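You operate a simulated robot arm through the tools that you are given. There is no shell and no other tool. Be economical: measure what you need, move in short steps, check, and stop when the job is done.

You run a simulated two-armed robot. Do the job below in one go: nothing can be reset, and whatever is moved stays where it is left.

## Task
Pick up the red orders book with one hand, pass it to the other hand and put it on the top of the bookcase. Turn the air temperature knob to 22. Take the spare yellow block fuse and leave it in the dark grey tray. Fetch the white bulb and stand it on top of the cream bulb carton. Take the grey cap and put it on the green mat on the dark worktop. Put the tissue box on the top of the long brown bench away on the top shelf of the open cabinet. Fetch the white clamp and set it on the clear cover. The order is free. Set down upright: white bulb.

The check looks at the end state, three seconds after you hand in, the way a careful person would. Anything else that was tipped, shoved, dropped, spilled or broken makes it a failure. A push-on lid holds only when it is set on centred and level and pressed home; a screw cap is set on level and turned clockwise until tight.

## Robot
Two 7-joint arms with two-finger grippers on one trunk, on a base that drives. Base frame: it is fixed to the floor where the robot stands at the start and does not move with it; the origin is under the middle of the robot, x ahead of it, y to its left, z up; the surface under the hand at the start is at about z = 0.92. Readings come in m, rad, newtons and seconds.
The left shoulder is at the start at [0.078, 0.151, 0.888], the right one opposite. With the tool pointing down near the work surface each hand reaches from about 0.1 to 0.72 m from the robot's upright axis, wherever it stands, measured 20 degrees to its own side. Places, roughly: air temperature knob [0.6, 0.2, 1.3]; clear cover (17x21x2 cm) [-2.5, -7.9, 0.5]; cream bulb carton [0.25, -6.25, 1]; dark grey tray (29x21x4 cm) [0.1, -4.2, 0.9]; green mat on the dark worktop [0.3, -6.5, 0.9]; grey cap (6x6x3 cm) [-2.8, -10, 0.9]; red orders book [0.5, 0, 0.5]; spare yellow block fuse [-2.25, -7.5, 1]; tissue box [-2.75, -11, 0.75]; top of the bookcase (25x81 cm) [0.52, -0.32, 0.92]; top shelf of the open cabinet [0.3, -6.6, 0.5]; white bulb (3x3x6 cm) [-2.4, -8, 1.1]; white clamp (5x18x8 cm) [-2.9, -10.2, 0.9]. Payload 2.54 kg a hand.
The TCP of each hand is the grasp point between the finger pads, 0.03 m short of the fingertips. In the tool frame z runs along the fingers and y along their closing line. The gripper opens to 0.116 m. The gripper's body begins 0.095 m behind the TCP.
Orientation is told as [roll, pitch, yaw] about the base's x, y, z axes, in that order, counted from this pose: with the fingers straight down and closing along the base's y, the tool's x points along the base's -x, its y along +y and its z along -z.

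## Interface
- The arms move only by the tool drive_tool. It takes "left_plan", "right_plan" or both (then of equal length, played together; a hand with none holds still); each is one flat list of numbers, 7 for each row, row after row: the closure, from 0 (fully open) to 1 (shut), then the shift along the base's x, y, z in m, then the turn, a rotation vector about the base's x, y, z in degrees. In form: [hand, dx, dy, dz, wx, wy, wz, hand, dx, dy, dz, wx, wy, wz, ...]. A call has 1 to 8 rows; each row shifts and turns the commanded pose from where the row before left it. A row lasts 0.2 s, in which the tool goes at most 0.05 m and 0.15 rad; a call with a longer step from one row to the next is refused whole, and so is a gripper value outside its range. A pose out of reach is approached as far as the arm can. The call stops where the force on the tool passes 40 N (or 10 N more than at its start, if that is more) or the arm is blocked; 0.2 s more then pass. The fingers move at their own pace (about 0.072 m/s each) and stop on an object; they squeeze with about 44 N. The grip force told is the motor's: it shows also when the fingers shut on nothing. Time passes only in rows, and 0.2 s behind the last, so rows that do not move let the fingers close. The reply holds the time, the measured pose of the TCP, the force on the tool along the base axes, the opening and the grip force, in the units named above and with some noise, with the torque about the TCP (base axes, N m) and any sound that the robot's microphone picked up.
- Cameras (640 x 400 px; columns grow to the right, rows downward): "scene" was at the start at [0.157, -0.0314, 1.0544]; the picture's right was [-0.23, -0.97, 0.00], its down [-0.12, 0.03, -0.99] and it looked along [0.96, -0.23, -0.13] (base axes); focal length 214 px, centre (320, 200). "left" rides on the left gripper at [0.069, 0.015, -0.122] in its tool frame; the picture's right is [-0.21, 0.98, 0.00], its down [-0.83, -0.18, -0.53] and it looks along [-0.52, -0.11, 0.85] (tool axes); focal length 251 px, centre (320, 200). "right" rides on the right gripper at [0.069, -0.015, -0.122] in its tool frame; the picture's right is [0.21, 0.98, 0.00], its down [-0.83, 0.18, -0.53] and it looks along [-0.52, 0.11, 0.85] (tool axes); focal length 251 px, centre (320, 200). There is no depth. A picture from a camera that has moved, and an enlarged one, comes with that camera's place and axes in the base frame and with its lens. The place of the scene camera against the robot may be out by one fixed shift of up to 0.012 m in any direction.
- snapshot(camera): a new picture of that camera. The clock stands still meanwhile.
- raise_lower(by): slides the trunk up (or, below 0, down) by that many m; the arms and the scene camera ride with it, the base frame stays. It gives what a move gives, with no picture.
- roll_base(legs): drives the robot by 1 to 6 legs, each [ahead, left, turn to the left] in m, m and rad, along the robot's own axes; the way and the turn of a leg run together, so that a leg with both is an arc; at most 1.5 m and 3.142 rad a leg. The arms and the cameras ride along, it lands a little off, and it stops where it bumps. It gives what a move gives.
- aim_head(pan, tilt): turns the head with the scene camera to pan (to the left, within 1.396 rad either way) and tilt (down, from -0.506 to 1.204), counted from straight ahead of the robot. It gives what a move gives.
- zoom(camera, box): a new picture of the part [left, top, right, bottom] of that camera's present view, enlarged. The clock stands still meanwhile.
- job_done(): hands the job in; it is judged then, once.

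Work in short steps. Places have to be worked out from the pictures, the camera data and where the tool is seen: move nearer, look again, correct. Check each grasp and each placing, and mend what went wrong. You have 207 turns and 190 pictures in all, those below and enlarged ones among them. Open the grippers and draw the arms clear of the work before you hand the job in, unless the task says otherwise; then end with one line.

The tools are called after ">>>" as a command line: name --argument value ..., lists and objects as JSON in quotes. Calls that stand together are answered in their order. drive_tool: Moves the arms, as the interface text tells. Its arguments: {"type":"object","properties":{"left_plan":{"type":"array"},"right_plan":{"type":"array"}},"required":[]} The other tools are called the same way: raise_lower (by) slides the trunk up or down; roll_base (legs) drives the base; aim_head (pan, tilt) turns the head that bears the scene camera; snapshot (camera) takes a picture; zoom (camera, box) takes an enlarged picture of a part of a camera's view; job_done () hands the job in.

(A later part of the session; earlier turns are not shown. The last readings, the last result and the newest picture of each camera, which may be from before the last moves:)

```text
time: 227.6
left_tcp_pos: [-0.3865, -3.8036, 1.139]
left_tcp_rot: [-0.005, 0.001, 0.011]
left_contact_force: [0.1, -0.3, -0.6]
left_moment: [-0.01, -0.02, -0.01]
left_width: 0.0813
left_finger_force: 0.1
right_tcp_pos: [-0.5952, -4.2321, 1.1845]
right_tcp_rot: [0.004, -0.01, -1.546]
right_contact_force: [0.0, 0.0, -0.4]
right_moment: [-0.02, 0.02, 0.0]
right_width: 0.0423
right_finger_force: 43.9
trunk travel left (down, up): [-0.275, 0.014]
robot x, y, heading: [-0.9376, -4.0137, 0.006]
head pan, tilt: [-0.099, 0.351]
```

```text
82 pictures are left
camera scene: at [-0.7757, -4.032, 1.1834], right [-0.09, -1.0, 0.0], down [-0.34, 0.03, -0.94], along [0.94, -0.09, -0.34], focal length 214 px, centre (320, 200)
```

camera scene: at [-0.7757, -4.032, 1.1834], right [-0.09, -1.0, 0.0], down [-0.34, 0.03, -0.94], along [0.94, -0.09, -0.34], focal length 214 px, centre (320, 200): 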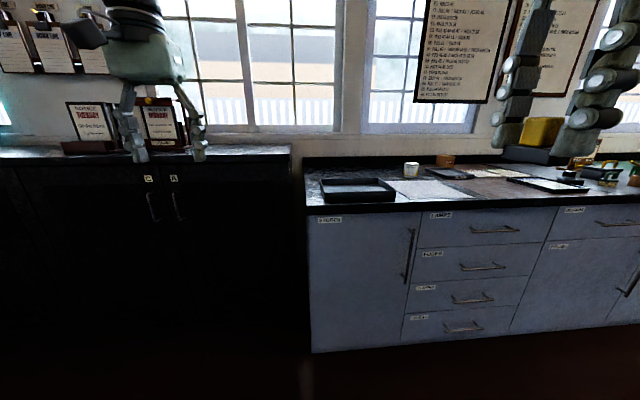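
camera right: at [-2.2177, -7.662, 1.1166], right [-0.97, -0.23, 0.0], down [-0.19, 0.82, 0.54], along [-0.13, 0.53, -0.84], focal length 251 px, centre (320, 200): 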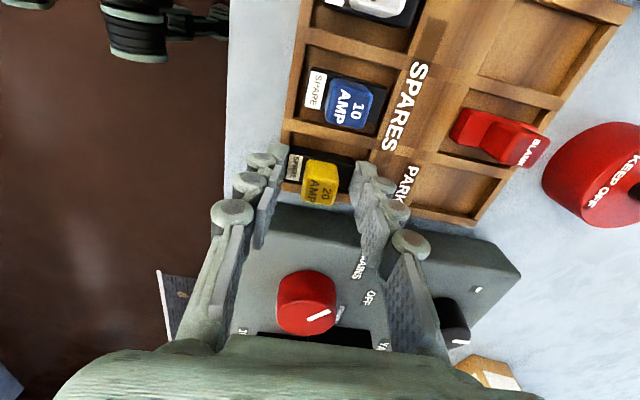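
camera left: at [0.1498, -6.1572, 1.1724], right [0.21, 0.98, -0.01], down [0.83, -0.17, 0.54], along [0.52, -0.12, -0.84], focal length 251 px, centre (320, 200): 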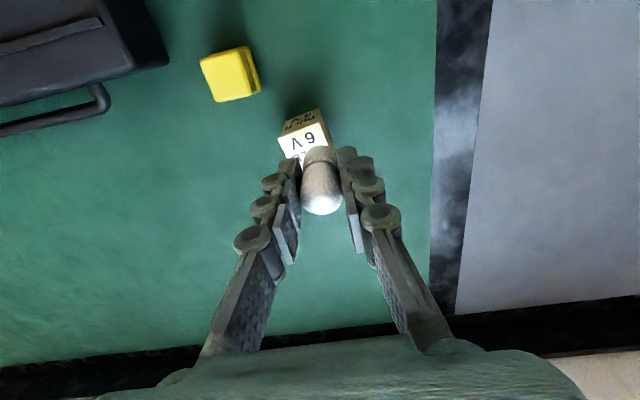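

The tray is at ≈(0.11,−4.29). I pull the left hand back and up (a tall black cabinet is to the left), and approach.

>>> drive_tool --left_plan '[0.3, -0.03, 0, 0.02, 0, 0, 0, 0.3, -0.04, 0, 0.02, 0, 0, 0, 0.3, -0.04, 0, 0.02, 0, 0, 0, 0.3, -0.04, 0, 0.02, 0, 0, 0, 0.3, -0.04, 0, 0, 0, 0, 0]'

>>> roll_base --legs '[[0, -0.075, 0], [0.5, 0, 0]]'

>>> aim_head --pan -0.3 --tilt 0.55

>>> snapshot --camera "scene"

>>> snapshot --camera "right"

```text
time: 228.8
left_tcp_pos: [-0.5782, -3.8042, 1.2215]
left_tcp_rot: [-0.005, -0.003, 0.013]
left_contact_force: [0.3, 0.7, 0.4]
left_moment: [-0.02, 0.02, 0.03]
left_width: 0.0811
left_finger_force: 0.1
right_tcp_pos: [-0.5959, -4.233, 1.184]
right_tcp_rot: [0.006, -0.011, -1.546]
right_contact_force: [-0.6, 0.2, -1.2]
right_moment: [-0.03, -0.01, -0.03]
right_width: 0.0426
right_finger_force: 44.4
trunk travel left (down, up): [-0.275, 0.014]
robot x, y, heading: [-0.9381, -4.0156, 0.006]
head pan, tilt: [-0.099, 0.351]
```

```text
time: 232.7
left_tcp_pos: [-0.0815, -3.8713, 1.221]
left_tcp_rot: [-0.006, -0.001, 0.014]
left_contact_force: [0.7, 0.2, 0.4]
left_moment: [0.0, 0.01, 0.03]
left_width: 0.081
left_finger_force: 0.1
right_tcp_pos: [-0.0985, -4.3012, 1.1844]
right_tcp_rot: [0.003, -0.012, -1.545]
right_contact_force: [0.7, 0.1, -0.2]
right_moment: [0.01, 0.02, 0.01]
right_width: 0.0425
right_finger_force: 43.4
trunk travel left (down, up): [-0.275, 0.014]
robot x, y, heading: [-0.4395, -4.0834, 0.01]
head pan, tilt: [-0.099, 0.351]
```

```text
time: 233.5
left_tcp_pos: [-0.0817, -3.8711, 1.2209]
left_tcp_rot: [-0.005, -0.002, 0.014]
left_contact_force: [0.5, 0.1, -0.3]
left_moment: [0.0, 0.02, 0.01]
left_width: 0.0811
left_finger_force: 0.1
right_tcp_pos: [-0.0986, -4.3005, 1.1846]
right_tcp_rot: [0.003, -0.01, -1.545]
right_contact_force: [0.6, 0.3, 0.2]
right_moment: [-0.03, -0.01, -0.02]
right_width: 0.0428
right_finger_force: 44.1
trunk travel left (down, up): [-0.275, 0.014]
robot x, y, heading: [-0.4399, -4.0839, 0.009]
head pan, tilt: [-0.3, 0.55]
```

```text
81 pictures are left
camera scene: at [-0.2862, -4.118, 1.1652], right [-0.29, -0.96, 0.0], down [-0.5, 0.15, -0.85], along [0.82, -0.24, -0.52], focal length 214 px, centre (320, 200)
```

scene: 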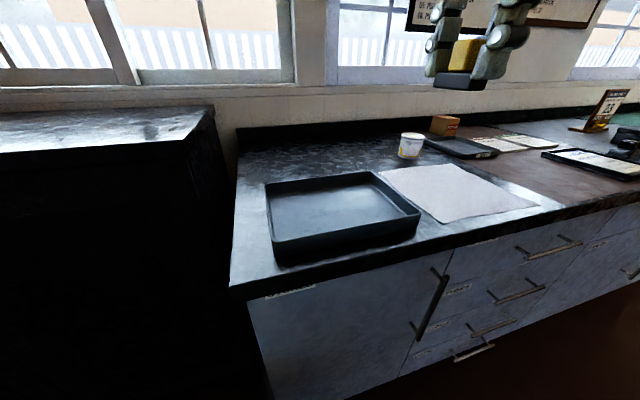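

```text
80 pictures are left
camera right: at [-0.1177, -4.2296, 1.3064], right [0.97, 0.24, 0.0], down [0.2, -0.81, 0.54], along [0.13, -0.53, -0.84], focal length 251 px, centre (320, 200)
```

right: 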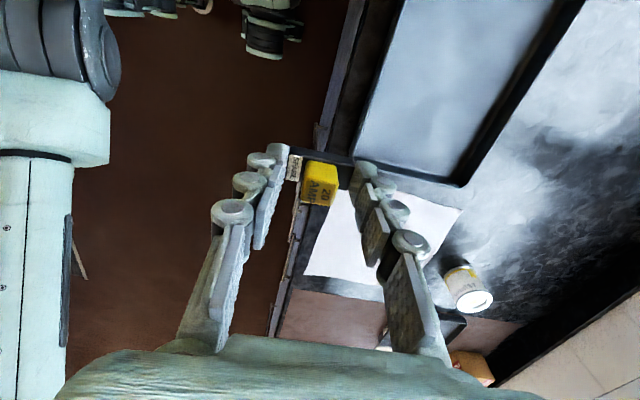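

Tray spans about x −0.03…0.18, y −4.41…−4.12. I carry the fuse over its middle and lower to z≈1.0.

>>> drive_tool --right_plan '[1, 0.044, 0.009, 0, 0, 0, 0, 1, 0.044, 0.009, 0, 0, 0, 0, 1, 0.044, 0.009, -0.01, 0, 0, 0, 1, 0.044, 0.008, -0.02, 0, 0, 0, 1, 0, 0, -0.045, 0, 0, 0, 1, 0, 0, -0.045, 0, 0, 0, 1, 0, 0, -0.045, 0, 0, 0]'

>>> snapshot --camera "right"

>>> snapshot --camera "scene"

```text
time: 235.1
left_tcp_pos: [-0.0817, -3.8716, 1.2211]
left_tcp_rot: [-0.005, -0.001, 0.011]
left_contact_force: [0.6, 0.3, 0.5]
left_moment: [0.01, 0.01, 0.02]
left_width: 0.0809
left_finger_force: 0.1
right_tcp_pos: [0.0759, -4.2645, 1.0214]
right_tcp_rot: [0.007, -0.007, -1.545]
right_contact_force: [-0.2, -1.9, -0.4]
right_moment: [0.0, 0.02, -0.01]
right_width: 0.0426
right_finger_force: 44.0
trunk travel left (down, up): [-0.275, 0.014]
robot x, y, heading: [-0.4414, -4.0806, 0.013]
head pan, tilt: [-0.3, 0.55]
```

```text
79 pictures are left
camera right: at [0.057, -4.1935, 1.1447], right [0.97, 0.24, 0.0], down [0.2, -0.82, 0.54], along [0.13, -0.53, -0.84], focal length 251 px, centre (320, 200)
```

right: 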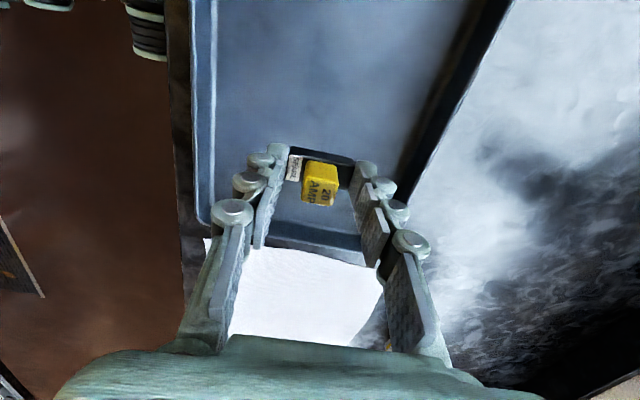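

```text
78 pictures are left
camera scene: at [-0.2859, -4.1184, 1.1652], right [-0.29, -0.96, 0.0], down [-0.5, 0.15, -0.85], along [0.82, -0.24, -0.52], focal length 214 px, centre (320, 200)
```

scene: 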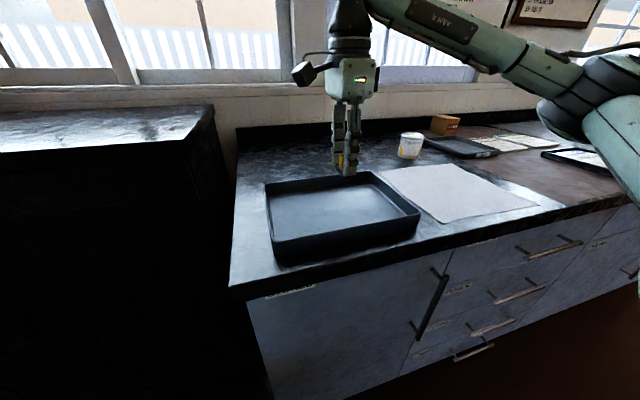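

The fuse is over the middle of the tray. I lower to contact.

>>> drive_tool --right_plan '[1, 0, 0.005, -0.03, 0, 0, 0, 1, 0, 0, -0.025, 0, 0, 0, 1, 0, 0, -0.008, 0, 0, 0]'

>>> drive_tool --right_plan '[1, 0, 0, -0.005, 0, 0, 0, 1, 0, 0, -0.004, 0, 0, 0]'

```text
time: 235.9
left_tcp_pos: [-0.0814, -3.8713, 1.2213]
left_tcp_rot: [-0.006, -0.001, 0.014]
left_contact_force: [0.3, 1.0, 0.4]
left_moment: [0.01, -0.02, -0.02]
left_width: 0.0813
left_finger_force: 0.0
right_tcp_pos: [0.0768, -4.2613, 0.9584]
right_tcp_rot: [0.004, -0.01, -1.545]
right_contact_force: [0.2, -0.1, -0.4]
right_moment: [0.03, -0.02, -0.04]
right_width: 0.0425
right_finger_force: 43.8
trunk travel left (down, up): [-0.275, 0.014]
robot x, y, heading: [-0.4366, -4.0801, 0.007]
head pan, tilt: [-0.3, 0.55]
```

```text
time: 236.5
left_tcp_pos: [-0.0806, -3.8717, 1.2207]
left_tcp_rot: [-0.005, -0.001, 0.013]
left_contact_force: [0.1, -0.2, 0.1]
left_moment: [-0.01, -0.02, 0.0]
left_width: 0.0809
left_finger_force: 0.2
right_tcp_pos: [0.0755, -4.2597, 0.949]
right_tcp_rot: [0.004, -0.01, -1.545]
right_contact_force: [-0.5, 0.0, -0.5]
right_moment: [-0.01, 0.0, 0.01]
right_width: 0.0426
right_finger_force: 43.7
trunk travel left (down, up): [-0.275, 0.014]
robot x, y, heading: [-0.4336, -4.0842, 0.009]
head pan, tilt: [-0.3, 0.55]
```

>>> drive_tool --right_plan '[1, 0, 0, -0.004, 0, 0, 0, 1, 0, 0, -0.003, 0, 0, 0]'

>>> drive_tool --right_plan '[1, 0, 0, -0.003, 0, 0, 0, 1, 0, 0, -0.003, 0, 0, 0]'

>>> drive_tool --right_plan '[1, 0, 0, -0.003, 0, 0, 0]'

```text
time: 237.1
left_tcp_pos: [-0.0828, -3.8721, 1.2216]
left_tcp_rot: [-0.007, -0.001, 0.013]
left_contact_force: [0.8, -0.2, -0.4]
left_moment: [0.02, 0.02, 0.0]
left_width: 0.0813
left_finger_force: 0.2
right_tcp_pos: [0.0774, -4.2597, 0.9433]
right_tcp_rot: [0.009, -0.01, -1.545]
right_contact_force: [0.4, -1.0, 16.8]
right_moment: [-0.07, 0.35, 0.01]
right_width: 0.0426
right_finger_force: 43.8
trunk travel left (down, up): [-0.275, 0.014]
robot x, y, heading: [-0.4399, -4.0803, 0.003]
head pan, tilt: [-0.3, 0.55]
```

```text
time: 237.6
left_tcp_pos: [-0.0828, -3.8727, 1.2207]
left_tcp_rot: [-0.005, 0.0, 0.014]
left_contact_force: [-0.1, 0.5, -0.3]
left_moment: [-0.01, 0.05, 0.0]
left_width: 0.0813
left_finger_force: 0.0
right_tcp_pos: [0.0772, -4.2594, 0.9427]
right_tcp_rot: [0.02, -0.009, -1.545]
right_contact_force: [-4.3, -0.2, 15.9]
right_moment: [-0.05, 0.24, 0.04]
right_width: 0.0424
right_finger_force: 44.4
trunk travel left (down, up): [-0.275, 0.014]
robot x, y, heading: [-0.439, -4.0842, 0.003]
head pan, tilt: [-0.3, 0.55]
stopped in row 2 (right hand): the force on the tool passed its limit at 41 N (the readings are from after the stop); the commanded pose is now the measured one
```

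```text
time: 238.0
left_tcp_pos: [-0.0846, -3.8716, 1.2238]
left_tcp_rot: [-0.007, -0.007, 0.012]
left_contact_force: [0.1, 0.1, 0.4]
left_moment: [0.03, 0.0, 0.02]
left_width: 0.0813
left_finger_force: 0.0
right_tcp_pos: [0.0775, -4.2607, 0.9418]
right_tcp_rot: [0.025, -0.006, -1.55]
right_contact_force: [-2.4, -3.9, 38.4]
right_moment: [-0.26, 0.09, 0.05]
right_width: 0.0425
right_finger_force: 44.2
trunk travel left (down, up): [-0.275, 0.014]
robot x, y, heading: [-0.4382, -4.0833, 0.009]
head pan, tilt: [-0.3, 0.55]
```

On the tray floor. I relieve, open and lift.

>>> drive_tool --right_plan '[1, 0, 0, 0.003, 0, 0, 0, 0.5, 0, 0, 0, 0, 0, 0, 0.3, 0, 0, 0, 0, 0, 0, 0.1, 0, 0, 0, 0, 0, 0, 0.1, 0, 0, 0.03, 0, 0, 0, 0.1, 0, 0, 0.05, 0, 0, 0, 0.1, 0, 0, 0.05, 0, 0, 0, 0.1, -0.02, 0, 0.045, 0, 0, 0]'

>>> zoom --camera "scene" --box '[230, 150, 450, 290]'

```text
time: 239.8
left_tcp_pos: [-0.0825, -3.8725, 1.2211]
left_tcp_rot: [-0.007, -0.001, 0.011]
left_contact_force: [0.7, 0.6, 0.0]
left_moment: [0.0, -0.03, -0.03]
left_width: 0.0811
left_finger_force: 0.0
right_tcp_pos: [0.0557, -4.2627, 1.1173]
right_tcp_rot: [0.016, -0.008, -1.546]
right_contact_force: [-0.4, 0.2, -0.1]
right_moment: [-0.01, -0.03, 0.02]
right_width: 0.1046
right_finger_force: 0.1
trunk travel left (down, up): [-0.275, 0.014]
robot x, y, heading: [-0.4384, -4.0828, 0.013]
head pan, tilt: [-0.3, 0.55]
```

```text
2.86 times, centred on (340, 220) of scene
camera zoom: at [-0.2873, -4.118, 1.1654], right [-0.29, -0.96, 0.0], down [-0.5, 0.15, -0.85], along [0.82, -0.25, -0.52], focal length 613 px, centre (263, 143)
```

zoom: 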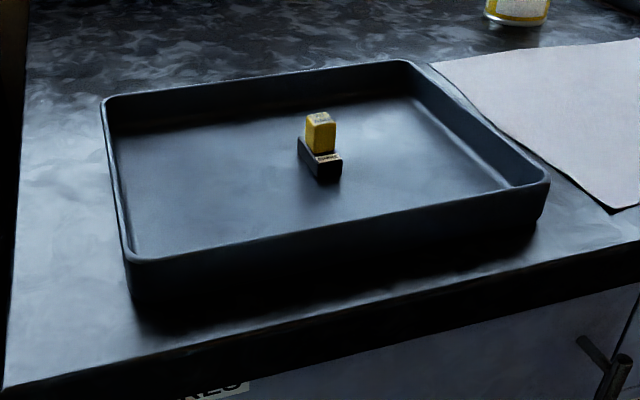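

The fuse sits upright in the tray. Now back off and drive down to the bench at y≈−10, facing −x.

>>> roll_base --legs '[[-0.55, 0, 0], [0, 0, -1.575], [1.5, 0, 0], [1.5, 0, 0], [1.5, 0, 0], [1.5, 0, 0]]'

>>> roll_base --legs '[[0, 0, -1.55]]'

>>> aim_head --pan 0.2 --tilt 0.25

>>> snapshot --camera "scene"

```text
time: 274.9
left_tcp_pos: [-0.7528, -10.446, 1.2207]
left_tcp_rot: [-0.005, -0.002, -1.576]
left_contact_force: [-0.4, -0.4, -0.5]
left_moment: [0.0, -0.02, 0.01]
left_width: 0.0809
left_finger_force: 0.1
right_tcp_pos: [-1.1464, -10.578, 1.1175]
right_tcp_rot: [0.014, -0.009, -3.136]
right_contact_force: [0.3, -0.2, 0.0]
right_moment: [0.03, -0.02, 0.0]
right_width: 0.1044
right_finger_force: 0.2
trunk travel left (down, up): [-0.275, 0.014]
robot x, y, heading: [-0.9582, -10.0814, -1.581]
head pan, tilt: [-0.3, 0.55]
```

```text
time: 279.2
left_tcp_pos: [-1.3164, -10.2929, 1.2212]
left_tcp_rot: [-0.005, -0.001, -3.137]
left_contact_force: [0.4, 0.2, -1.0]
left_moment: [0.0, 0.01, 0.01]
left_width: 0.0812
left_finger_force: 0.1
right_tcp_pos: [-1.4527, -9.9003, 1.1165]
right_tcp_rot: [0.014, -0.008, 1.589]
right_contact_force: [-0.5, -0.1, -0.4]
right_moment: [0.0, -0.02, 0.03]
right_width: 0.1045
right_finger_force: 0.1
trunk travel left (down, up): [-0.275, 0.014]
robot x, y, heading: [-0.9583, -10.0841, -3.145]
head pan, tilt: [-0.3, 0.55]
```

```text
time: 280.2
left_tcp_pos: [-1.3165, -10.2925, 1.2223]
left_tcp_rot: [-0.005, -0.002, -3.137]
left_contact_force: [-0.2, 0.4, 1.1]
left_moment: [-0.03, -0.01, -0.03]
left_width: 0.0811
left_finger_force: 0.1
right_tcp_pos: [-1.4527, -9.899, 1.1159]
right_tcp_rot: [0.014, -0.009, 1.587]
right_contact_force: [-1.6, -0.5, 0.1]
right_moment: [0.0, 0.03, -0.05]
right_width: 0.1043
right_finger_force: 0.0
trunk travel left (down, up): [-0.275, 0.014]
robot x, y, heading: [-0.9562, -10.0847, -3.14]
head pan, tilt: [0.201, 0.25]
```

```text
76 pictures are left
camera scene: at [-1.1171, -10.1123, 1.1928], right [-0.2, 0.98, 0.0], down [0.24, 0.05, -0.97], along [-0.95, -0.19, -0.25], focal length 214 px, centre (320, 200)
```

scene: 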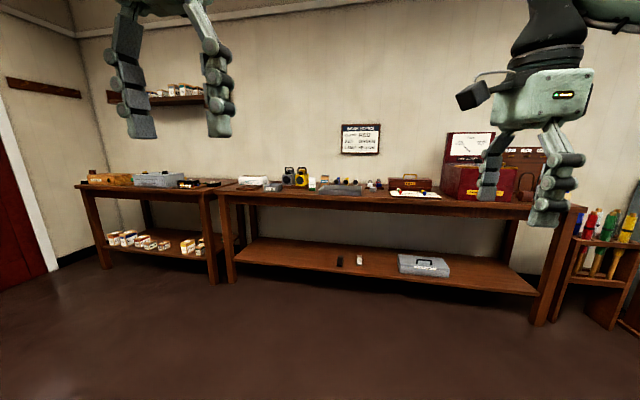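

I zoom along the bench top.

>>> zoom --camera "scene" --box '[200, 140, 460, 210]'

>>> zoom --camera "scene" --box '[70, 150, 270, 270]'

```text
2.46 times, centred on (330, 175) of scene
camera zoom: at [-1.1171, -10.1123, 1.1928], right [-0.2, 0.98, 0.0], down [0.24, 0.05, -0.97], along [-0.95, -0.19, -0.25], focal length 528 px, centre (295, 262)
```

zoom: 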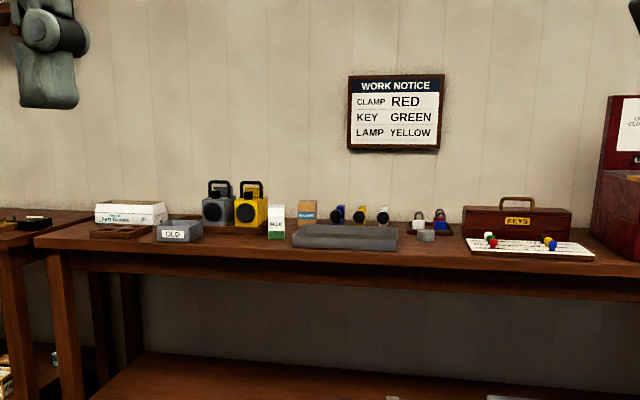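

```text
3.20 times, centred on (170, 210) of scene
camera zoom: at [-1.1171, -10.1123, 1.1928], right [-0.2, 0.98, 0.0], down [0.24, 0.05, -0.97], along [-0.95, -0.19, -0.25], focal length 686 px, centre (800, 168)
```

zoom: 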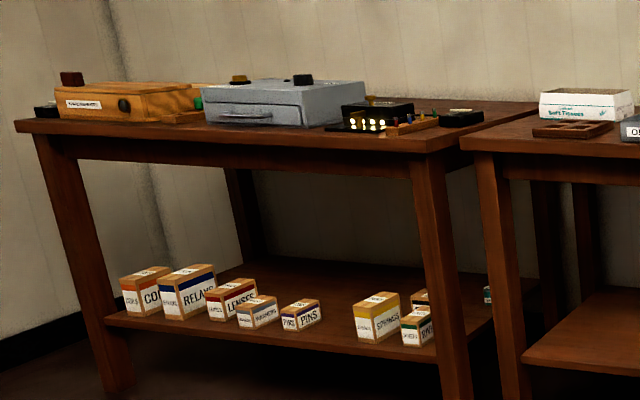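

Targets found: tissue box (≈−2.6,−10.93), white clamp at the back (≈−2.75,−10.16), small grey cap (≈−2.61,−10.04). I drive up to the bench.

>>> roll_base --legs '[[0.95, 0.1, 0]]'

>>> aim_head --pan 0.0 --tilt 0.45

>>> snapshot --camera "scene"

>>> snapshot --camera "left"

```text
time: 285.2
left_tcp_pos: [-2.2641, -10.3941, 1.2213]
left_tcp_rot: [-0.006, 0.0, -3.135]
left_contact_force: [0.1, -0.5, 0.3]
left_moment: [-0.03, -0.01, -0.03]
left_width: 0.0811
left_finger_force: 0.1
right_tcp_pos: [-2.4012, -10.0031, 1.1171]
right_tcp_rot: [0.016, -0.01, 1.591]
right_contact_force: [0.2, -0.2, -0.3]
right_moment: [0.01, 0.0, 0.01]
right_width: 0.1044
right_finger_force: 0.0
trunk travel left (down, up): [-0.275, 0.014]
robot x, y, heading: [-1.905, -10.1839, -3.143]
head pan, tilt: [0.201, 0.25]
```

```text
time: 285.9
left_tcp_pos: [-2.2634, -10.3954, 1.2215]
left_tcp_rot: [-0.006, -0.001, -3.135]
left_contact_force: [-0.7, 0.1, -0.4]
left_moment: [-0.01, 0.0, 0.0]
left_width: 0.0812
left_finger_force: 0.0
right_tcp_pos: [-2.4005, -10.0042, 1.1165]
right_tcp_rot: [0.015, -0.01, 1.589]
right_contact_force: [0.2, -0.1, 0.4]
right_moment: [0.0, 0.0, 0.01]
right_width: 0.104
right_finger_force: 0.0
trunk travel left (down, up): [-0.275, 0.014]
robot x, y, heading: [-1.9072, -10.1854, -3.138]
head pan, tilt: [0.0, 0.45]
```

```text
73 pictures are left
camera scene: at [-2.0654, -10.1959, 1.1743], right [0.0, 1.0, 0.0], down [0.43, 0.0, -0.9], along [-0.9, 0.0, -0.43], focal length 214 px, centre (320, 200)
```

scene: 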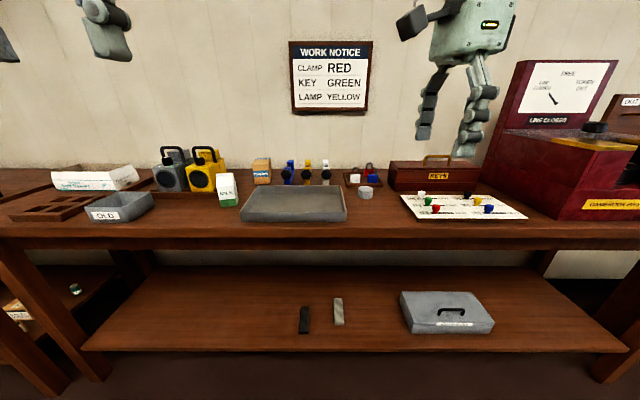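

```text
72 pictures are left
camera left: at [-2.1942, -10.4101, 1.3444], right [-0.21, -0.98, -0.01], down [-0.83, 0.17, 0.54], along [-0.52, 0.12, -0.84], focal length 251 px, centre (320, 200)
```

left: 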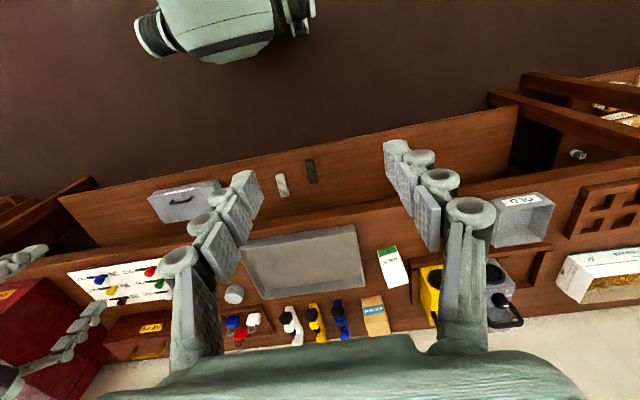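

Bench front is x≈−2.49; clamp ≈(−2.855,−10.177), cap ≈(−2.714,−10.055). I will take the clamp with the left hand pitched 45° forward (so that it can go into the shelf bay). I tilt the left and draw the right back, then move up.

>>> drive_tool --left_plan '[0, 0, 0, 0, 0, 8, 0, 0, 0, 0, 0, 0, 8, 0, 0, 0, 0, 0, 0, 8, 0, 0, 0, 0, 0, 0, 8, 0, 0, 0, 0, 0, 0, 8, 0, 0.3, 0, 0, 0, 0, 5, 0]' --right_plan '[0, 0.03, 0, 0.02, 0, 0, 8.2, 0, 0.03, 0, 0.02, 0, 0, 8.2, 0, 0.03, 0, 0.02, 0, 0, 8.2, 0, 0.03, 0, 0.02, 0, 0, 8.2, 0, 0.03, 0, 0, 0, 0, 8.2, 0, 0, 0, 0, 0, 0, 8.2]'

>>> roll_base --legs '[[0.0, -0.15, 0], [0.2, 0, 0]]'

>>> snapshot --camera "left"

>>> snapshot --camera "scene"

```text
time: 287.3
left_tcp_pos: [-2.2645, -10.3946, 1.2211]
left_tcp_rot: [-0.012, -0.789, -3.133]
left_contact_force: [0.8, -1.0, 1.1]
left_moment: [-0.02, 0.03, 0.0]
left_width: 0.081
left_finger_force: 0.0
right_tcp_pos: [-2.2499, -10.0037, 1.196]
right_tcp_rot: [0.014, -0.009, 2.451]
right_contact_force: [-0.4, 0.1, 0.5]
right_moment: [-0.02, 0.01, -0.03]
right_width: 0.1157
right_finger_force: 0.1
trunk travel left (down, up): [-0.275, 0.014]
robot x, y, heading: [-1.9032, -10.1879, -3.141]
head pan, tilt: [0.0, 0.45]
```

```text
time: 290.6
left_tcp_pos: [-2.4666, -10.2487, 1.2205]
left_tcp_rot: [-0.012, -0.784, -3.132]
left_contact_force: [-0.6, 0.9, 0.6]
left_moment: [-0.01, -0.04, 0.0]
left_width: 0.0812
left_finger_force: 0.0
right_tcp_pos: [-2.4534, -9.8588, 1.1956]
right_tcp_rot: [0.013, -0.009, 2.446]
right_contact_force: [0.5, 0.3, -0.1]
right_moment: [0.01, -0.04, 0.03]
right_width: 0.116
right_finger_force: 0.1
trunk travel left (down, up): [-0.275, 0.014]
robot x, y, heading: [-2.1079, -10.038, -3.137]
head pan, tilt: [0.0, 0.45]
```

```text
71 pictures are left
camera left: at [-2.331, -10.2643, 1.2595], right [-0.15, -0.98, 0.14], down [-0.21, 0.17, 0.96], along [-0.97, 0.12, -0.23], focal length 251 px, centre (320, 200)
```

left: 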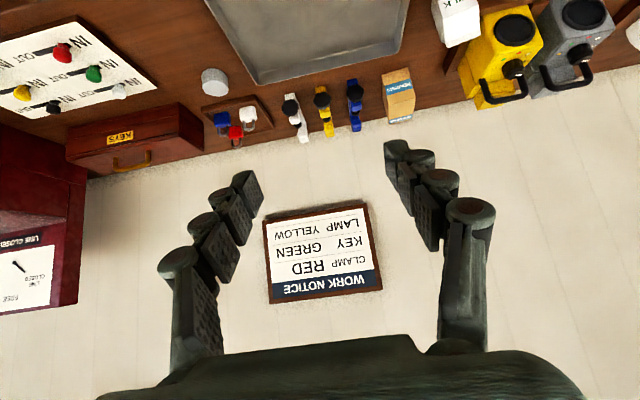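

```text
70 pictures are left
camera scene: at [-2.2681, -10.0501, 1.1741], right [0.0, 1.0, 0.0], down [0.44, 0.0, -0.9], along [-0.9, 0.0, -0.44], focal length 214 px, centre (320, 200)
```

scene: 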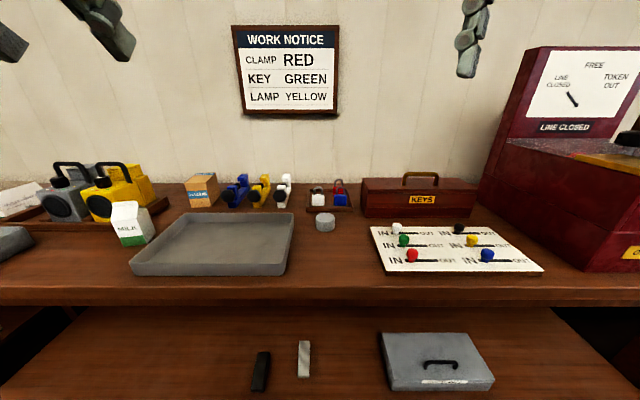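

I zoom on the clamps in both views to locate and orient the white one.

>>> zoom --camera "scene" --box '[210, 160, 350, 240]'

>>> zoom --camera "left" --box '[190, 50, 430, 160]'

```text
4.57 times, centred on (280, 200) of scene
camera zoom: at [-2.2681, -10.0501, 1.1741], right [0.0, 1.0, 0.0], down [0.44, 0.0, -0.9], along [-0.9, 0.0, -0.44], focal length 980 px, centre (503, 200)
```

zoom: 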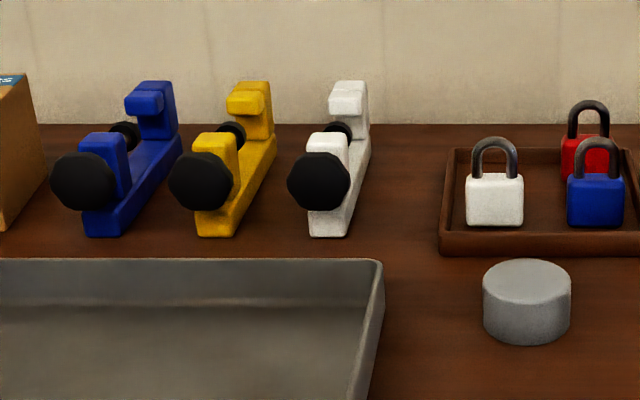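

```text
2.67 times, centred on (310, 105) of left
camera zoom: at [-2.331, -10.2643, 1.2595], right [-0.15, -0.98, 0.14], down [-0.21, 0.17, 0.96], along [-0.97, 0.12, -0.23], focal length 670 px, centre (347, 453)
```

zoom: 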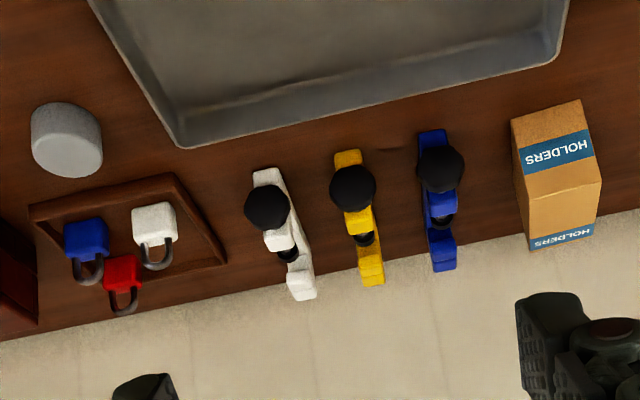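

The white C-clamp's bar runs x≈−2.81…−2.91 at y≈−10.17. I bring the left hand to a pre-approach point up and back along its 45° axis, with ~5 cm opening.

>>> drive_tool --left_plan '[0.5, -0.037, 0.0098, -0.02, 0, 0, 0, 0.5, -0.037, 0.0098, -0.02, 0, 0, 0, 0.5, -0.037, 0.0098, -0.025, 0, 0, 0, 0.5, -0.037, 0.0098, -0.025, 0, 0, 0, 0.5, -0.037, 0.0098, -0.025, 0, 0, 0, 0.5, -0.037, 0.0098, -0.025, 0, 0, 0, 0.5, -0.037, 0.0098, -0.025, 0, 0, 0, 0.5, -0.037, 0.0098, -0.025, 0, 0, 0]'

>>> snapshot --camera "left"

>>> zoom --camera "scene" --box '[180, 110, 360, 230]'

```text
time: 292.4
left_tcp_pos: [-2.763, -10.1716, 1.0304]
left_tcp_rot: [-0.013, -0.785, -3.132]
left_contact_force: [-0.2, 0.5, 0.5]
left_moment: [0.0, -0.02, 0.0]
left_width: 0.0579
left_finger_force: 0.1
right_tcp_pos: [-2.4538, -9.8572, 1.1959]
right_tcp_rot: [0.015, -0.006, 2.446]
right_contact_force: [0.3, -0.3, -1.0]
right_moment: [0.01, -0.02, 0.01]
right_width: 0.1159
right_finger_force: 0.0
trunk travel left (down, up): [-0.275, 0.014]
robot x, y, heading: [-2.1048, -10.0377, -3.142]
head pan, tilt: [0.0, 0.45]
```

```text
67 pictures are left
camera left: at [-2.626, -10.1875, 1.0696], right [-0.15, -0.98, 0.14], down [-0.21, 0.17, 0.96], along [-0.97, 0.12, -0.23], focal length 251 px, centre (320, 200)
```

left: 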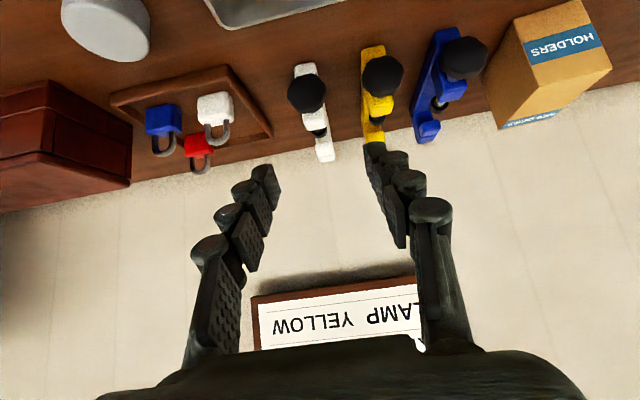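

```text
3.33 times, centred on (270, 170) of scene
camera zoom: at [-2.2684, -10.0502, 1.174], right [0.0, 1.0, 0.0], down [0.44, 0.0, -0.9], along [-0.9, 0.0, -0.44], focal length 715 px, centre (487, 300)
```

zoom: 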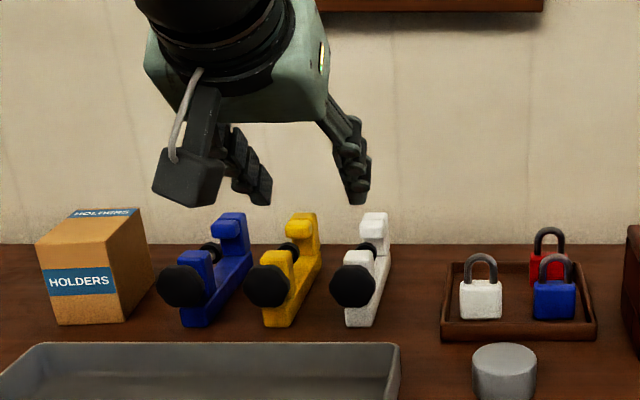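

Depth is uncertain; I move 8 cm further in, staying above, and compare fingertips and clamp directly.

>>> drive_tool --left_plan '[0.5, -0.04, 0.003, 0, 0, 0, 0, 0.5, -0.04, 0.003, -0.02, 0, 0, 0]'

>>> zoom --camera "scene" --box '[210, 120, 350, 220]'

>>> zoom --camera "left" --box '[220, 0, 440, 180]'

```text
time: 292.9
left_tcp_pos: [-2.8429, -10.1661, 1.0118]
left_tcp_rot: [-0.013, -0.785, -3.131]
left_contact_force: [-0.8, 0.1, 0.4]
left_moment: [0.03, -0.06, -0.01]
left_width: 0.0581
left_finger_force: 0.0
right_tcp_pos: [-2.4543, -9.8578, 1.1961]
right_tcp_rot: [0.013, -0.007, 2.447]
right_contact_force: [-0.5, -0.4, 0.1]
right_moment: [0.01, -0.05, -0.02]
right_width: 0.1162
right_finger_force: 0.1
trunk travel left (down, up): [-0.275, 0.014]
robot x, y, heading: [-2.1055, -10.04, -3.143]
head pan, tilt: [0.0, 0.45]
```

```text
4.00 times, centred on (280, 170) of scene
camera zoom: at [-2.2685, -10.0504, 1.174], right [0.0, 1.0, 0.0], down [0.44, 0.0, -0.9], along [-0.9, 0.0, -0.44], focal length 858 px, centre (480, 320)
```

zoom: 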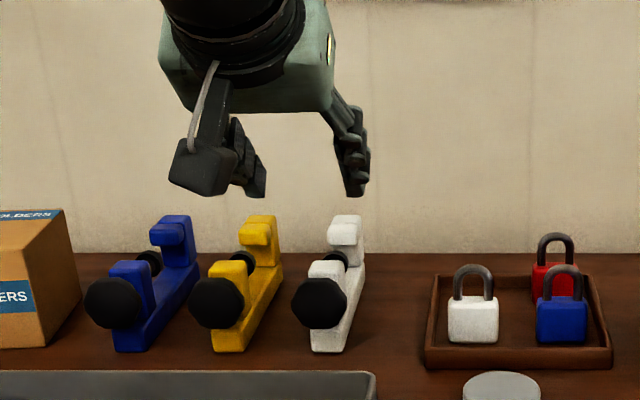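

```text
2.22 times, centred on (330, 90) of left
camera zoom: at [-2.7073, -10.1812, 1.049], right [-0.15, -0.98, 0.14], down [-0.21, 0.17, 0.96], along [-0.97, 0.12, -0.23], focal length 559 px, centre (298, 444)
```

zoom: 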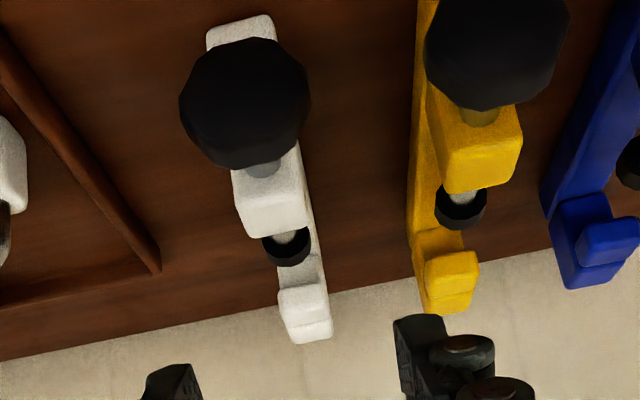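

Now consistent: bench z≈0.85, clamp bar x≈−2.87…−2.95, y≈−10.163. I nudge the base 4 cm ahead (the hand rides along), then descend to it.

>>> roll_base --legs '[[0.04, 0, 0]]'

>>> drive_tool --left_plan '[0.5, -0.01, 0.003, -0.035, 0, 0, 0, 0.5, -0.007, 0, -0.03, 0, 0, 0]'

>>> zoom --camera "scene" --box '[210, 120, 350, 220]'

>>> zoom --camera "left" --box '[220, 0, 440, 180]'

```text
time: 293.8
left_tcp_pos: [-2.8808, -10.1659, 1.01]
left_tcp_rot: [-0.011, -0.785, -3.135]
left_contact_force: [-0.1, 0.2, -0.5]
left_moment: [0.01, 0.01, 0.01]
left_width: 0.058
left_finger_force: 0.1
right_tcp_pos: [-2.4943, -9.8576, 1.1968]
right_tcp_rot: [0.012, -0.007, 2.448]
right_contact_force: [-0.8, 0.4, -0.4]
right_moment: [-0.01, -0.07, -0.02]
right_width: 0.1156
right_finger_force: 0.1
trunk travel left (down, up): [-0.275, 0.014]
robot x, y, heading: [-2.1445, -10.0429, -3.139]
head pan, tilt: [0.0, 0.45]
```

```text
time: 294.4
left_tcp_pos: [-2.8886, -10.1725, 0.9463]
left_tcp_rot: [-0.016, -0.789, -3.133]
left_contact_force: [-1.1, -0.6, -0.6]
left_moment: [-0.01, 0.0, -0.01]
left_width: 0.0579
left_finger_force: 0.0
left hand out of reach, approached as far as the arm can: row 1, 2
right_tcp_pos: [-2.492, -9.8588, 1.1951]
right_tcp_rot: [0.014, -0.007, 2.447]
right_contact_force: [-0.6, -0.2, -0.5]
right_moment: [0.03, -0.03, 0.03]
right_width: 0.1162
right_finger_force: 0.0
trunk travel left (down, up): [-0.275, 0.014]
robot x, y, heading: [-2.1453, -10.0409, -3.136]
head pan, tilt: [0.0, 0.45]
```

```text
4.00 times, centred on (280, 170) of scene
camera zoom: at [-2.3067, -10.0504, 1.1743], right [0.0, 1.0, 0.0], down [0.44, 0.0, -0.9], along [-0.9, 0.0, -0.44], focal length 858 px, centre (480, 320)
```

zoom: 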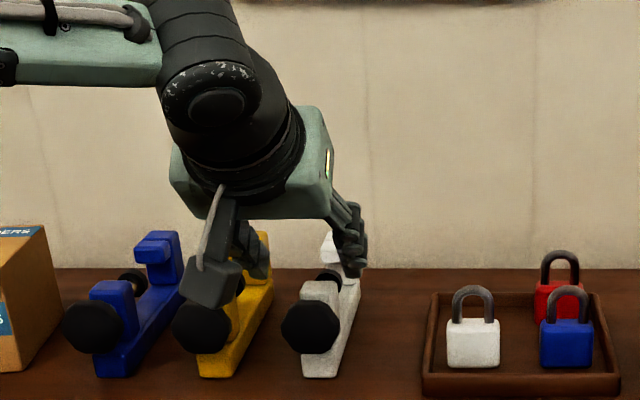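

```text
2.22 times, centred on (330, 90) of left
camera zoom: at [-2.7525, -10.1883, 0.9841], right [-0.15, -0.98, 0.14], down [-0.2, 0.17, 0.96], along [-0.97, 0.12, -0.23], focal length 559 px, centre (298, 444)
```

zoom: 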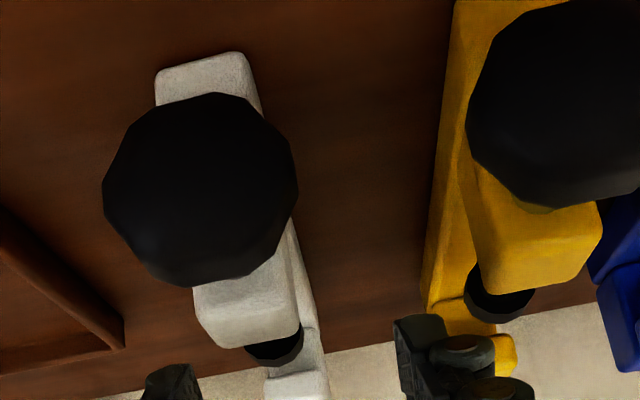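

The hand is centred ~1 cm too far left because of the reach limit. I ease back 1 cm so y holds, then descend to z≈0.895.

>>> drive_tool --left_plan '[0.5, 0.012, 0.001, -0.015, 0, 0, 0, 0.5, 0, 0, -0.02, 0, 0, 0]'

>>> zoom --camera "left" --box '[220, 20, 440, 200]'

>>> zoom --camera "scene" --box '[210, 120, 350, 220]'

```text
time: 295.0
left_tcp_pos: [-2.8764, -10.1725, 0.9107]
left_tcp_rot: [-0.011, -0.788, -3.131]
left_contact_force: [-0.1, -0.2, 0.0]
left_moment: [-0.03, 0.03, -0.01]
left_width: 0.0577
left_finger_force: 0.1
right_tcp_pos: [-2.4918, -9.8585, 1.1962]
right_tcp_rot: [0.013, -0.007, 2.446]
right_contact_force: [-0.6, 0.0, -0.3]
right_moment: [0.01, -0.01, -0.01]
right_width: 0.1158
right_finger_force: 0.0
trunk travel left (down, up): [-0.275, 0.014]
robot x, y, heading: [-2.1441, -10.042, -3.139]
head pan, tilt: [0.0, 0.45]
```

```text
2.22 times, centred on (330, 110) of left
camera zoom: at [-2.7412, -10.1877, 0.9493], right [-0.15, -0.98, 0.14], down [-0.21, 0.17, 0.96], along [-0.97, 0.12, -0.23], focal length 559 px, centre (298, 400)
```

zoom: 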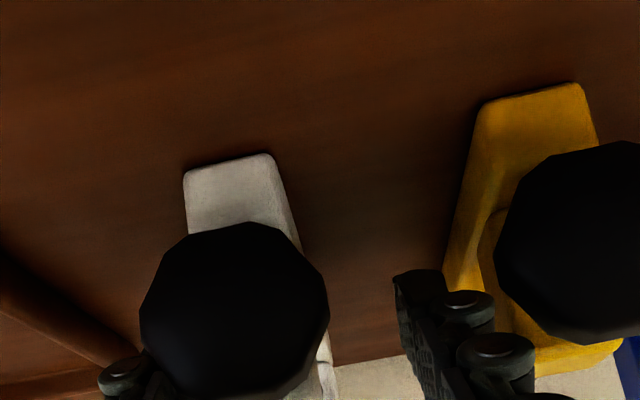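

```text
4.00 times, centred on (280, 170) of scene
camera zoom: at [-2.307, -10.0504, 1.1742], right [0.0, 1.0, 0.0], down [0.44, 0.0, -0.9], along [-0.9, 0.0, -0.44], focal length 858 px, centre (480, 320)
```

zoom: 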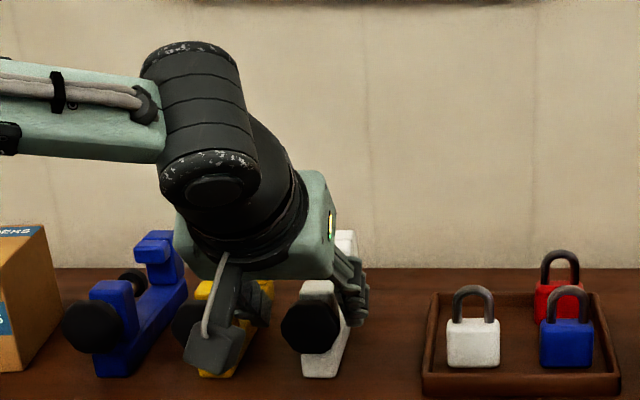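

I shift +9 mm in y, 5 mm deeper, lower to z≈0.893 and close.

>>> drive_tool --left_plan '[0.5, 0, 0.009, 0, 0, 0, 0, 0.5, -0.005, 0, -0.009, 0, 0, 0, 0.5, 0, 0, -0.009, 0, 0, 0, 0.8, 0, 0, 0, 0, 0, 0, 1, 0, 0, 0, 0, 0, 0, 1, 0, 0, 0, 0, 0, 0, 1, 0, 0, 0, 0, 0, 0]'

>>> zoom --camera "scene" --box '[210, 120, 350, 220]'

```text
time: 296.6
left_tcp_pos: [-2.8743, -10.1736, 0.8964]
left_tcp_rot: [-0.013, -0.788, -3.134]
left_contact_force: [0.9, 3.0, 1.4]
left_moment: [0.07, -0.13, -0.13]
left_width: 0.0397
left_finger_force: 44.0
left hand out of reach, approached as far as the arm can: row 1, 2
right_tcp_pos: [-2.4911, -9.857, 1.1955]
right_tcp_rot: [0.013, -0.009, 2.447]
right_contact_force: [0.2, 0.5, -0.9]
right_moment: [0.0, -0.02, -0.01]
right_width: 0.116
right_finger_force: 0.1
trunk travel left (down, up): [-0.275, 0.014]
robot x, y, heading: [-2.1441, -10.043, -3.137]
head pan, tilt: [0.0, 0.45]
```

```text
4.00 times, centred on (280, 170) of scene
camera zoom: at [-2.3064, -10.05, 1.1743], right [0.0, 1.0, 0.0], down [0.43, 0.0, -0.9], along [-0.9, 0.0, -0.43], focal length 858 px, centre (480, 320)
```

zoom: 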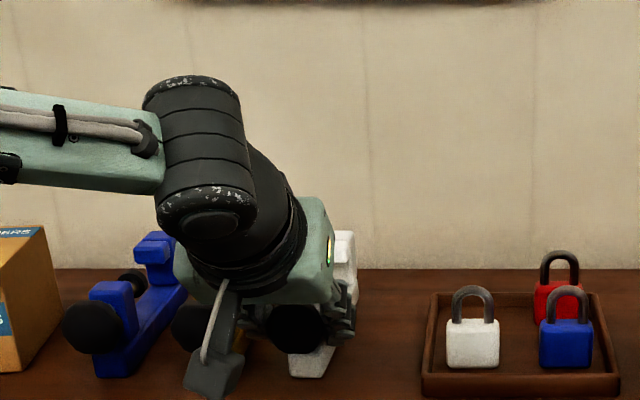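

Something 4 cm wide is held. I lift 4 cm and look at what came up.

>>> drive_tool --left_plan '[1, 0, 0, 0.02, 0, 0, 0, 1, 0.005, 0, 0.03, 0, 0, 0, 1, 0.02, 0, 0.02, 0, 0, 0]'

>>> zoom --camera "scene" --box '[210, 110, 350, 220]'

>>> snapshot --camera "left"

```text
time: 297.4
left_tcp_pos: [-2.8484, -10.1716, 0.9652]
left_tcp_rot: [-0.013, -0.785, -3.131]
left_contact_force: [0.6, 0.4, -5.3]
left_moment: [-0.02, -0.29, -0.02]
left_width: 0.0394
left_finger_force: 43.9
right_tcp_pos: [-2.4916, -9.8582, 1.196]
right_tcp_rot: [0.014, -0.007, 2.447]
right_contact_force: [0.7, 0.9, -0.5]
right_moment: [0.02, 0.04, 0.02]
right_width: 0.116
right_finger_force: 0.0
trunk travel left (down, up): [-0.275, 0.014]
robot x, y, heading: [-2.1434, -10.04, -3.138]
head pan, tilt: [0.0, 0.45]
```

```text
3.64 times, centred on (280, 165) of scene
camera zoom: at [-2.3064, -10.0502, 1.1743], right [0.0, 1.0, 0.0], down [0.43, 0.0, -0.9], along [-0.9, 0.0, -0.43], focal length 780 px, centre (466, 327)
```

zoom: 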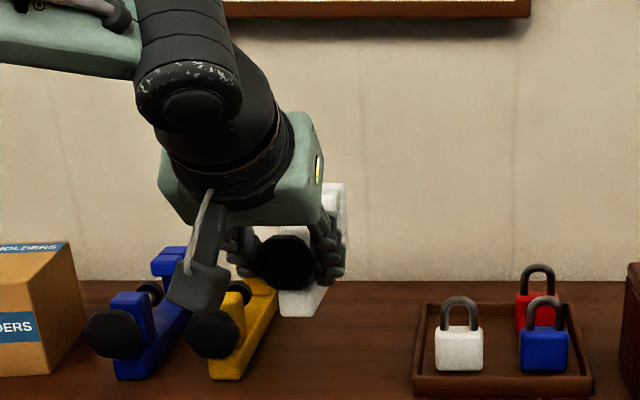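

```text
57 pictures are left
camera left: at [-2.7123, -10.1858, 1.0047], right [-0.15, -0.98, 0.14], down [-0.21, 0.17, 0.96], along [-0.97, 0.11, -0.23], focal length 251 px, centre (320, 200)
```

left: 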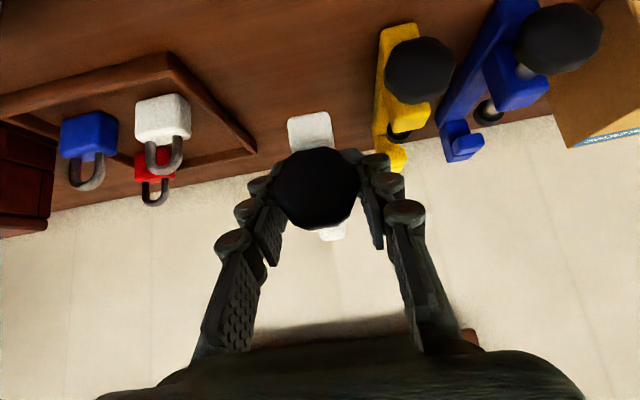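

The white clamp is up and level. I raise it, draw the right arm in, back off and strafe to the shelf unit (y≈−7.8).

>>> drive_tool --left_plan '[1, 0.02, 0, 0.03, 0, 0, 0, 1, 0.03, 0, 0.03, 0, 0, 0, 1, 0.03, 0, 0.03, 0, 0, 0, 1, 0.03, 0, 0, 0, 0, 0, 1, 0, 0, 0, 0, 0, 0]' --right_plan '[0, 0.03, 0.01, 0, 0, 0, 8, 0, 0.03, 0.01, 0, 0, 0, 8, 0, 0.03, 0.01, 0, 0, 0, 8, 0, 0.03, 0.01, 0, 0, 0, 8, 0, 0.01, 0.01, 0, 0, 0, 8]'

>>> roll_base --legs '[[-0.6, 0, 0], [0, -1.15, 0], [0, -1.09, 0]]'

>>> raise_lower --by -0.2

>>> aim_head --pan 0.05 --tilt 0.4

>>> snapshot --camera "scene"

```text
time: 298.6
left_tcp_pos: [-2.7398, -10.1733, 1.055]
left_tcp_rot: [-0.012, -0.785, -3.13]
left_contact_force: [0.6, 0.1, -5.7]
left_moment: [-0.01, -0.34, 0.01]
left_width: 0.0396
left_finger_force: 43.8
right_tcp_pos: [-2.3709, -9.8296, 1.1755]
right_tcp_rot: [0.015, -0.01, -3.134]
right_contact_force: [-0.3, 0.3, 0.1]
right_moment: [0.01, 0.02, 0.0]
right_width: 0.116
right_finger_force: 0.1
right hand out of reach, approached as far as the arm can: row 3, 4, 5
trunk travel left (down, up): [-0.275, 0.014]
robot x, y, heading: [-2.1457, -10.0425, -3.14]
head pan, tilt: [0.0, 0.45]
```

```text
time: 321.0
left_tcp_pos: [-2.1813, -8.1223, 1.0513]
left_tcp_rot: [0.009, -0.776, -3.083]
left_contact_force: [2.3, -2.7, -6.7]
left_moment: [-0.01, -0.41, 0.07]
left_width: 0.04
left_finger_force: 44.1
right_tcp_pos: [-1.8226, -7.7545, 1.1767]
right_tcp_rot: [0.016, -0.009, -3.1]
right_contact_force: [-0.4, -1.0, -0.7]
right_moment: [0.0, 0.03, 0.0]
right_width: 0.1161
right_finger_force: 0.3
trunk travel left (down, up): [-0.275, 0.014]
robot x, y, heading: [-1.5922, -7.9571, -3.101]
head pan, tilt: [0.0, 0.45]
stopped in leg 3: the force on the tool passed its limit at 50 N (the readings are from after the stop); the commanded pose is now the measured one
```

```text
time: 321.9
left_tcp_pos: [-2.1823, -8.1224, 0.9995]
left_tcp_rot: [0.001, -0.811, -3.074]
left_contact_force: [6.5, -4.2, 12.5]
left_moment: [0.09, -0.65, 0.19]
left_width: 0.04
left_finger_force: 44.3
right_tcp_pos: [-1.8219, -7.7543, 1.1084]
right_tcp_rot: [0.016, -0.012, -3.102]
right_contact_force: [-1.2, 0.1, 0.8]
right_moment: [0.0, -0.08, 0.01]
right_width: 0.1156
right_finger_force: 0.0
trunk travel left (down, up): [-0.207, 0.082]
robot x, y, heading: [-1.5884, -7.9574, -3.105]
head pan, tilt: [0.0, 0.45]
stopped: the force on the tool passed its limit at 47 N (the readings are from after the stop); the commanded pose is now the measured one
```

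```text
time: 322.6
left_tcp_pos: [-2.1826, -8.1231, 1.0001]
left_tcp_rot: [0.002, -0.812, -3.075]
left_contact_force: [3.5, -7.7, 17.6]
left_moment: [0.05, -0.51, 0.42]
left_width: 0.0397
left_finger_force: 43.9
right_tcp_pos: [-1.821, -7.7551, 1.1079]
right_tcp_rot: [0.018, -0.011, -3.101]
right_contact_force: [1.0, 0.8, 1.2]
right_moment: [-0.03, 0.01, 0.0]
right_width: 0.1158
right_finger_force: 0.1
trunk travel left (down, up): [-0.207, 0.082]
robot x, y, heading: [-1.5883, -7.958, -3.102]
head pan, tilt: [0.051, 0.4]
```

```text
56 pictures are left
camera scene: at [-1.7502, -7.9783, 1.1111], right [-0.09, 1.0, 0.0], down [0.39, 0.03, -0.92], along [-0.92, -0.08, -0.39], focal length 214 px, centre (320, 200)
```

scene: 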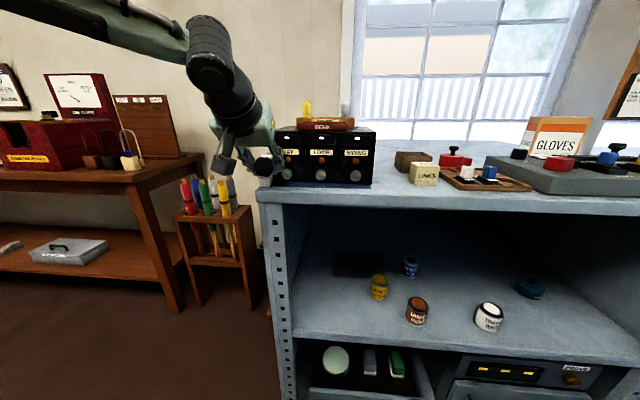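

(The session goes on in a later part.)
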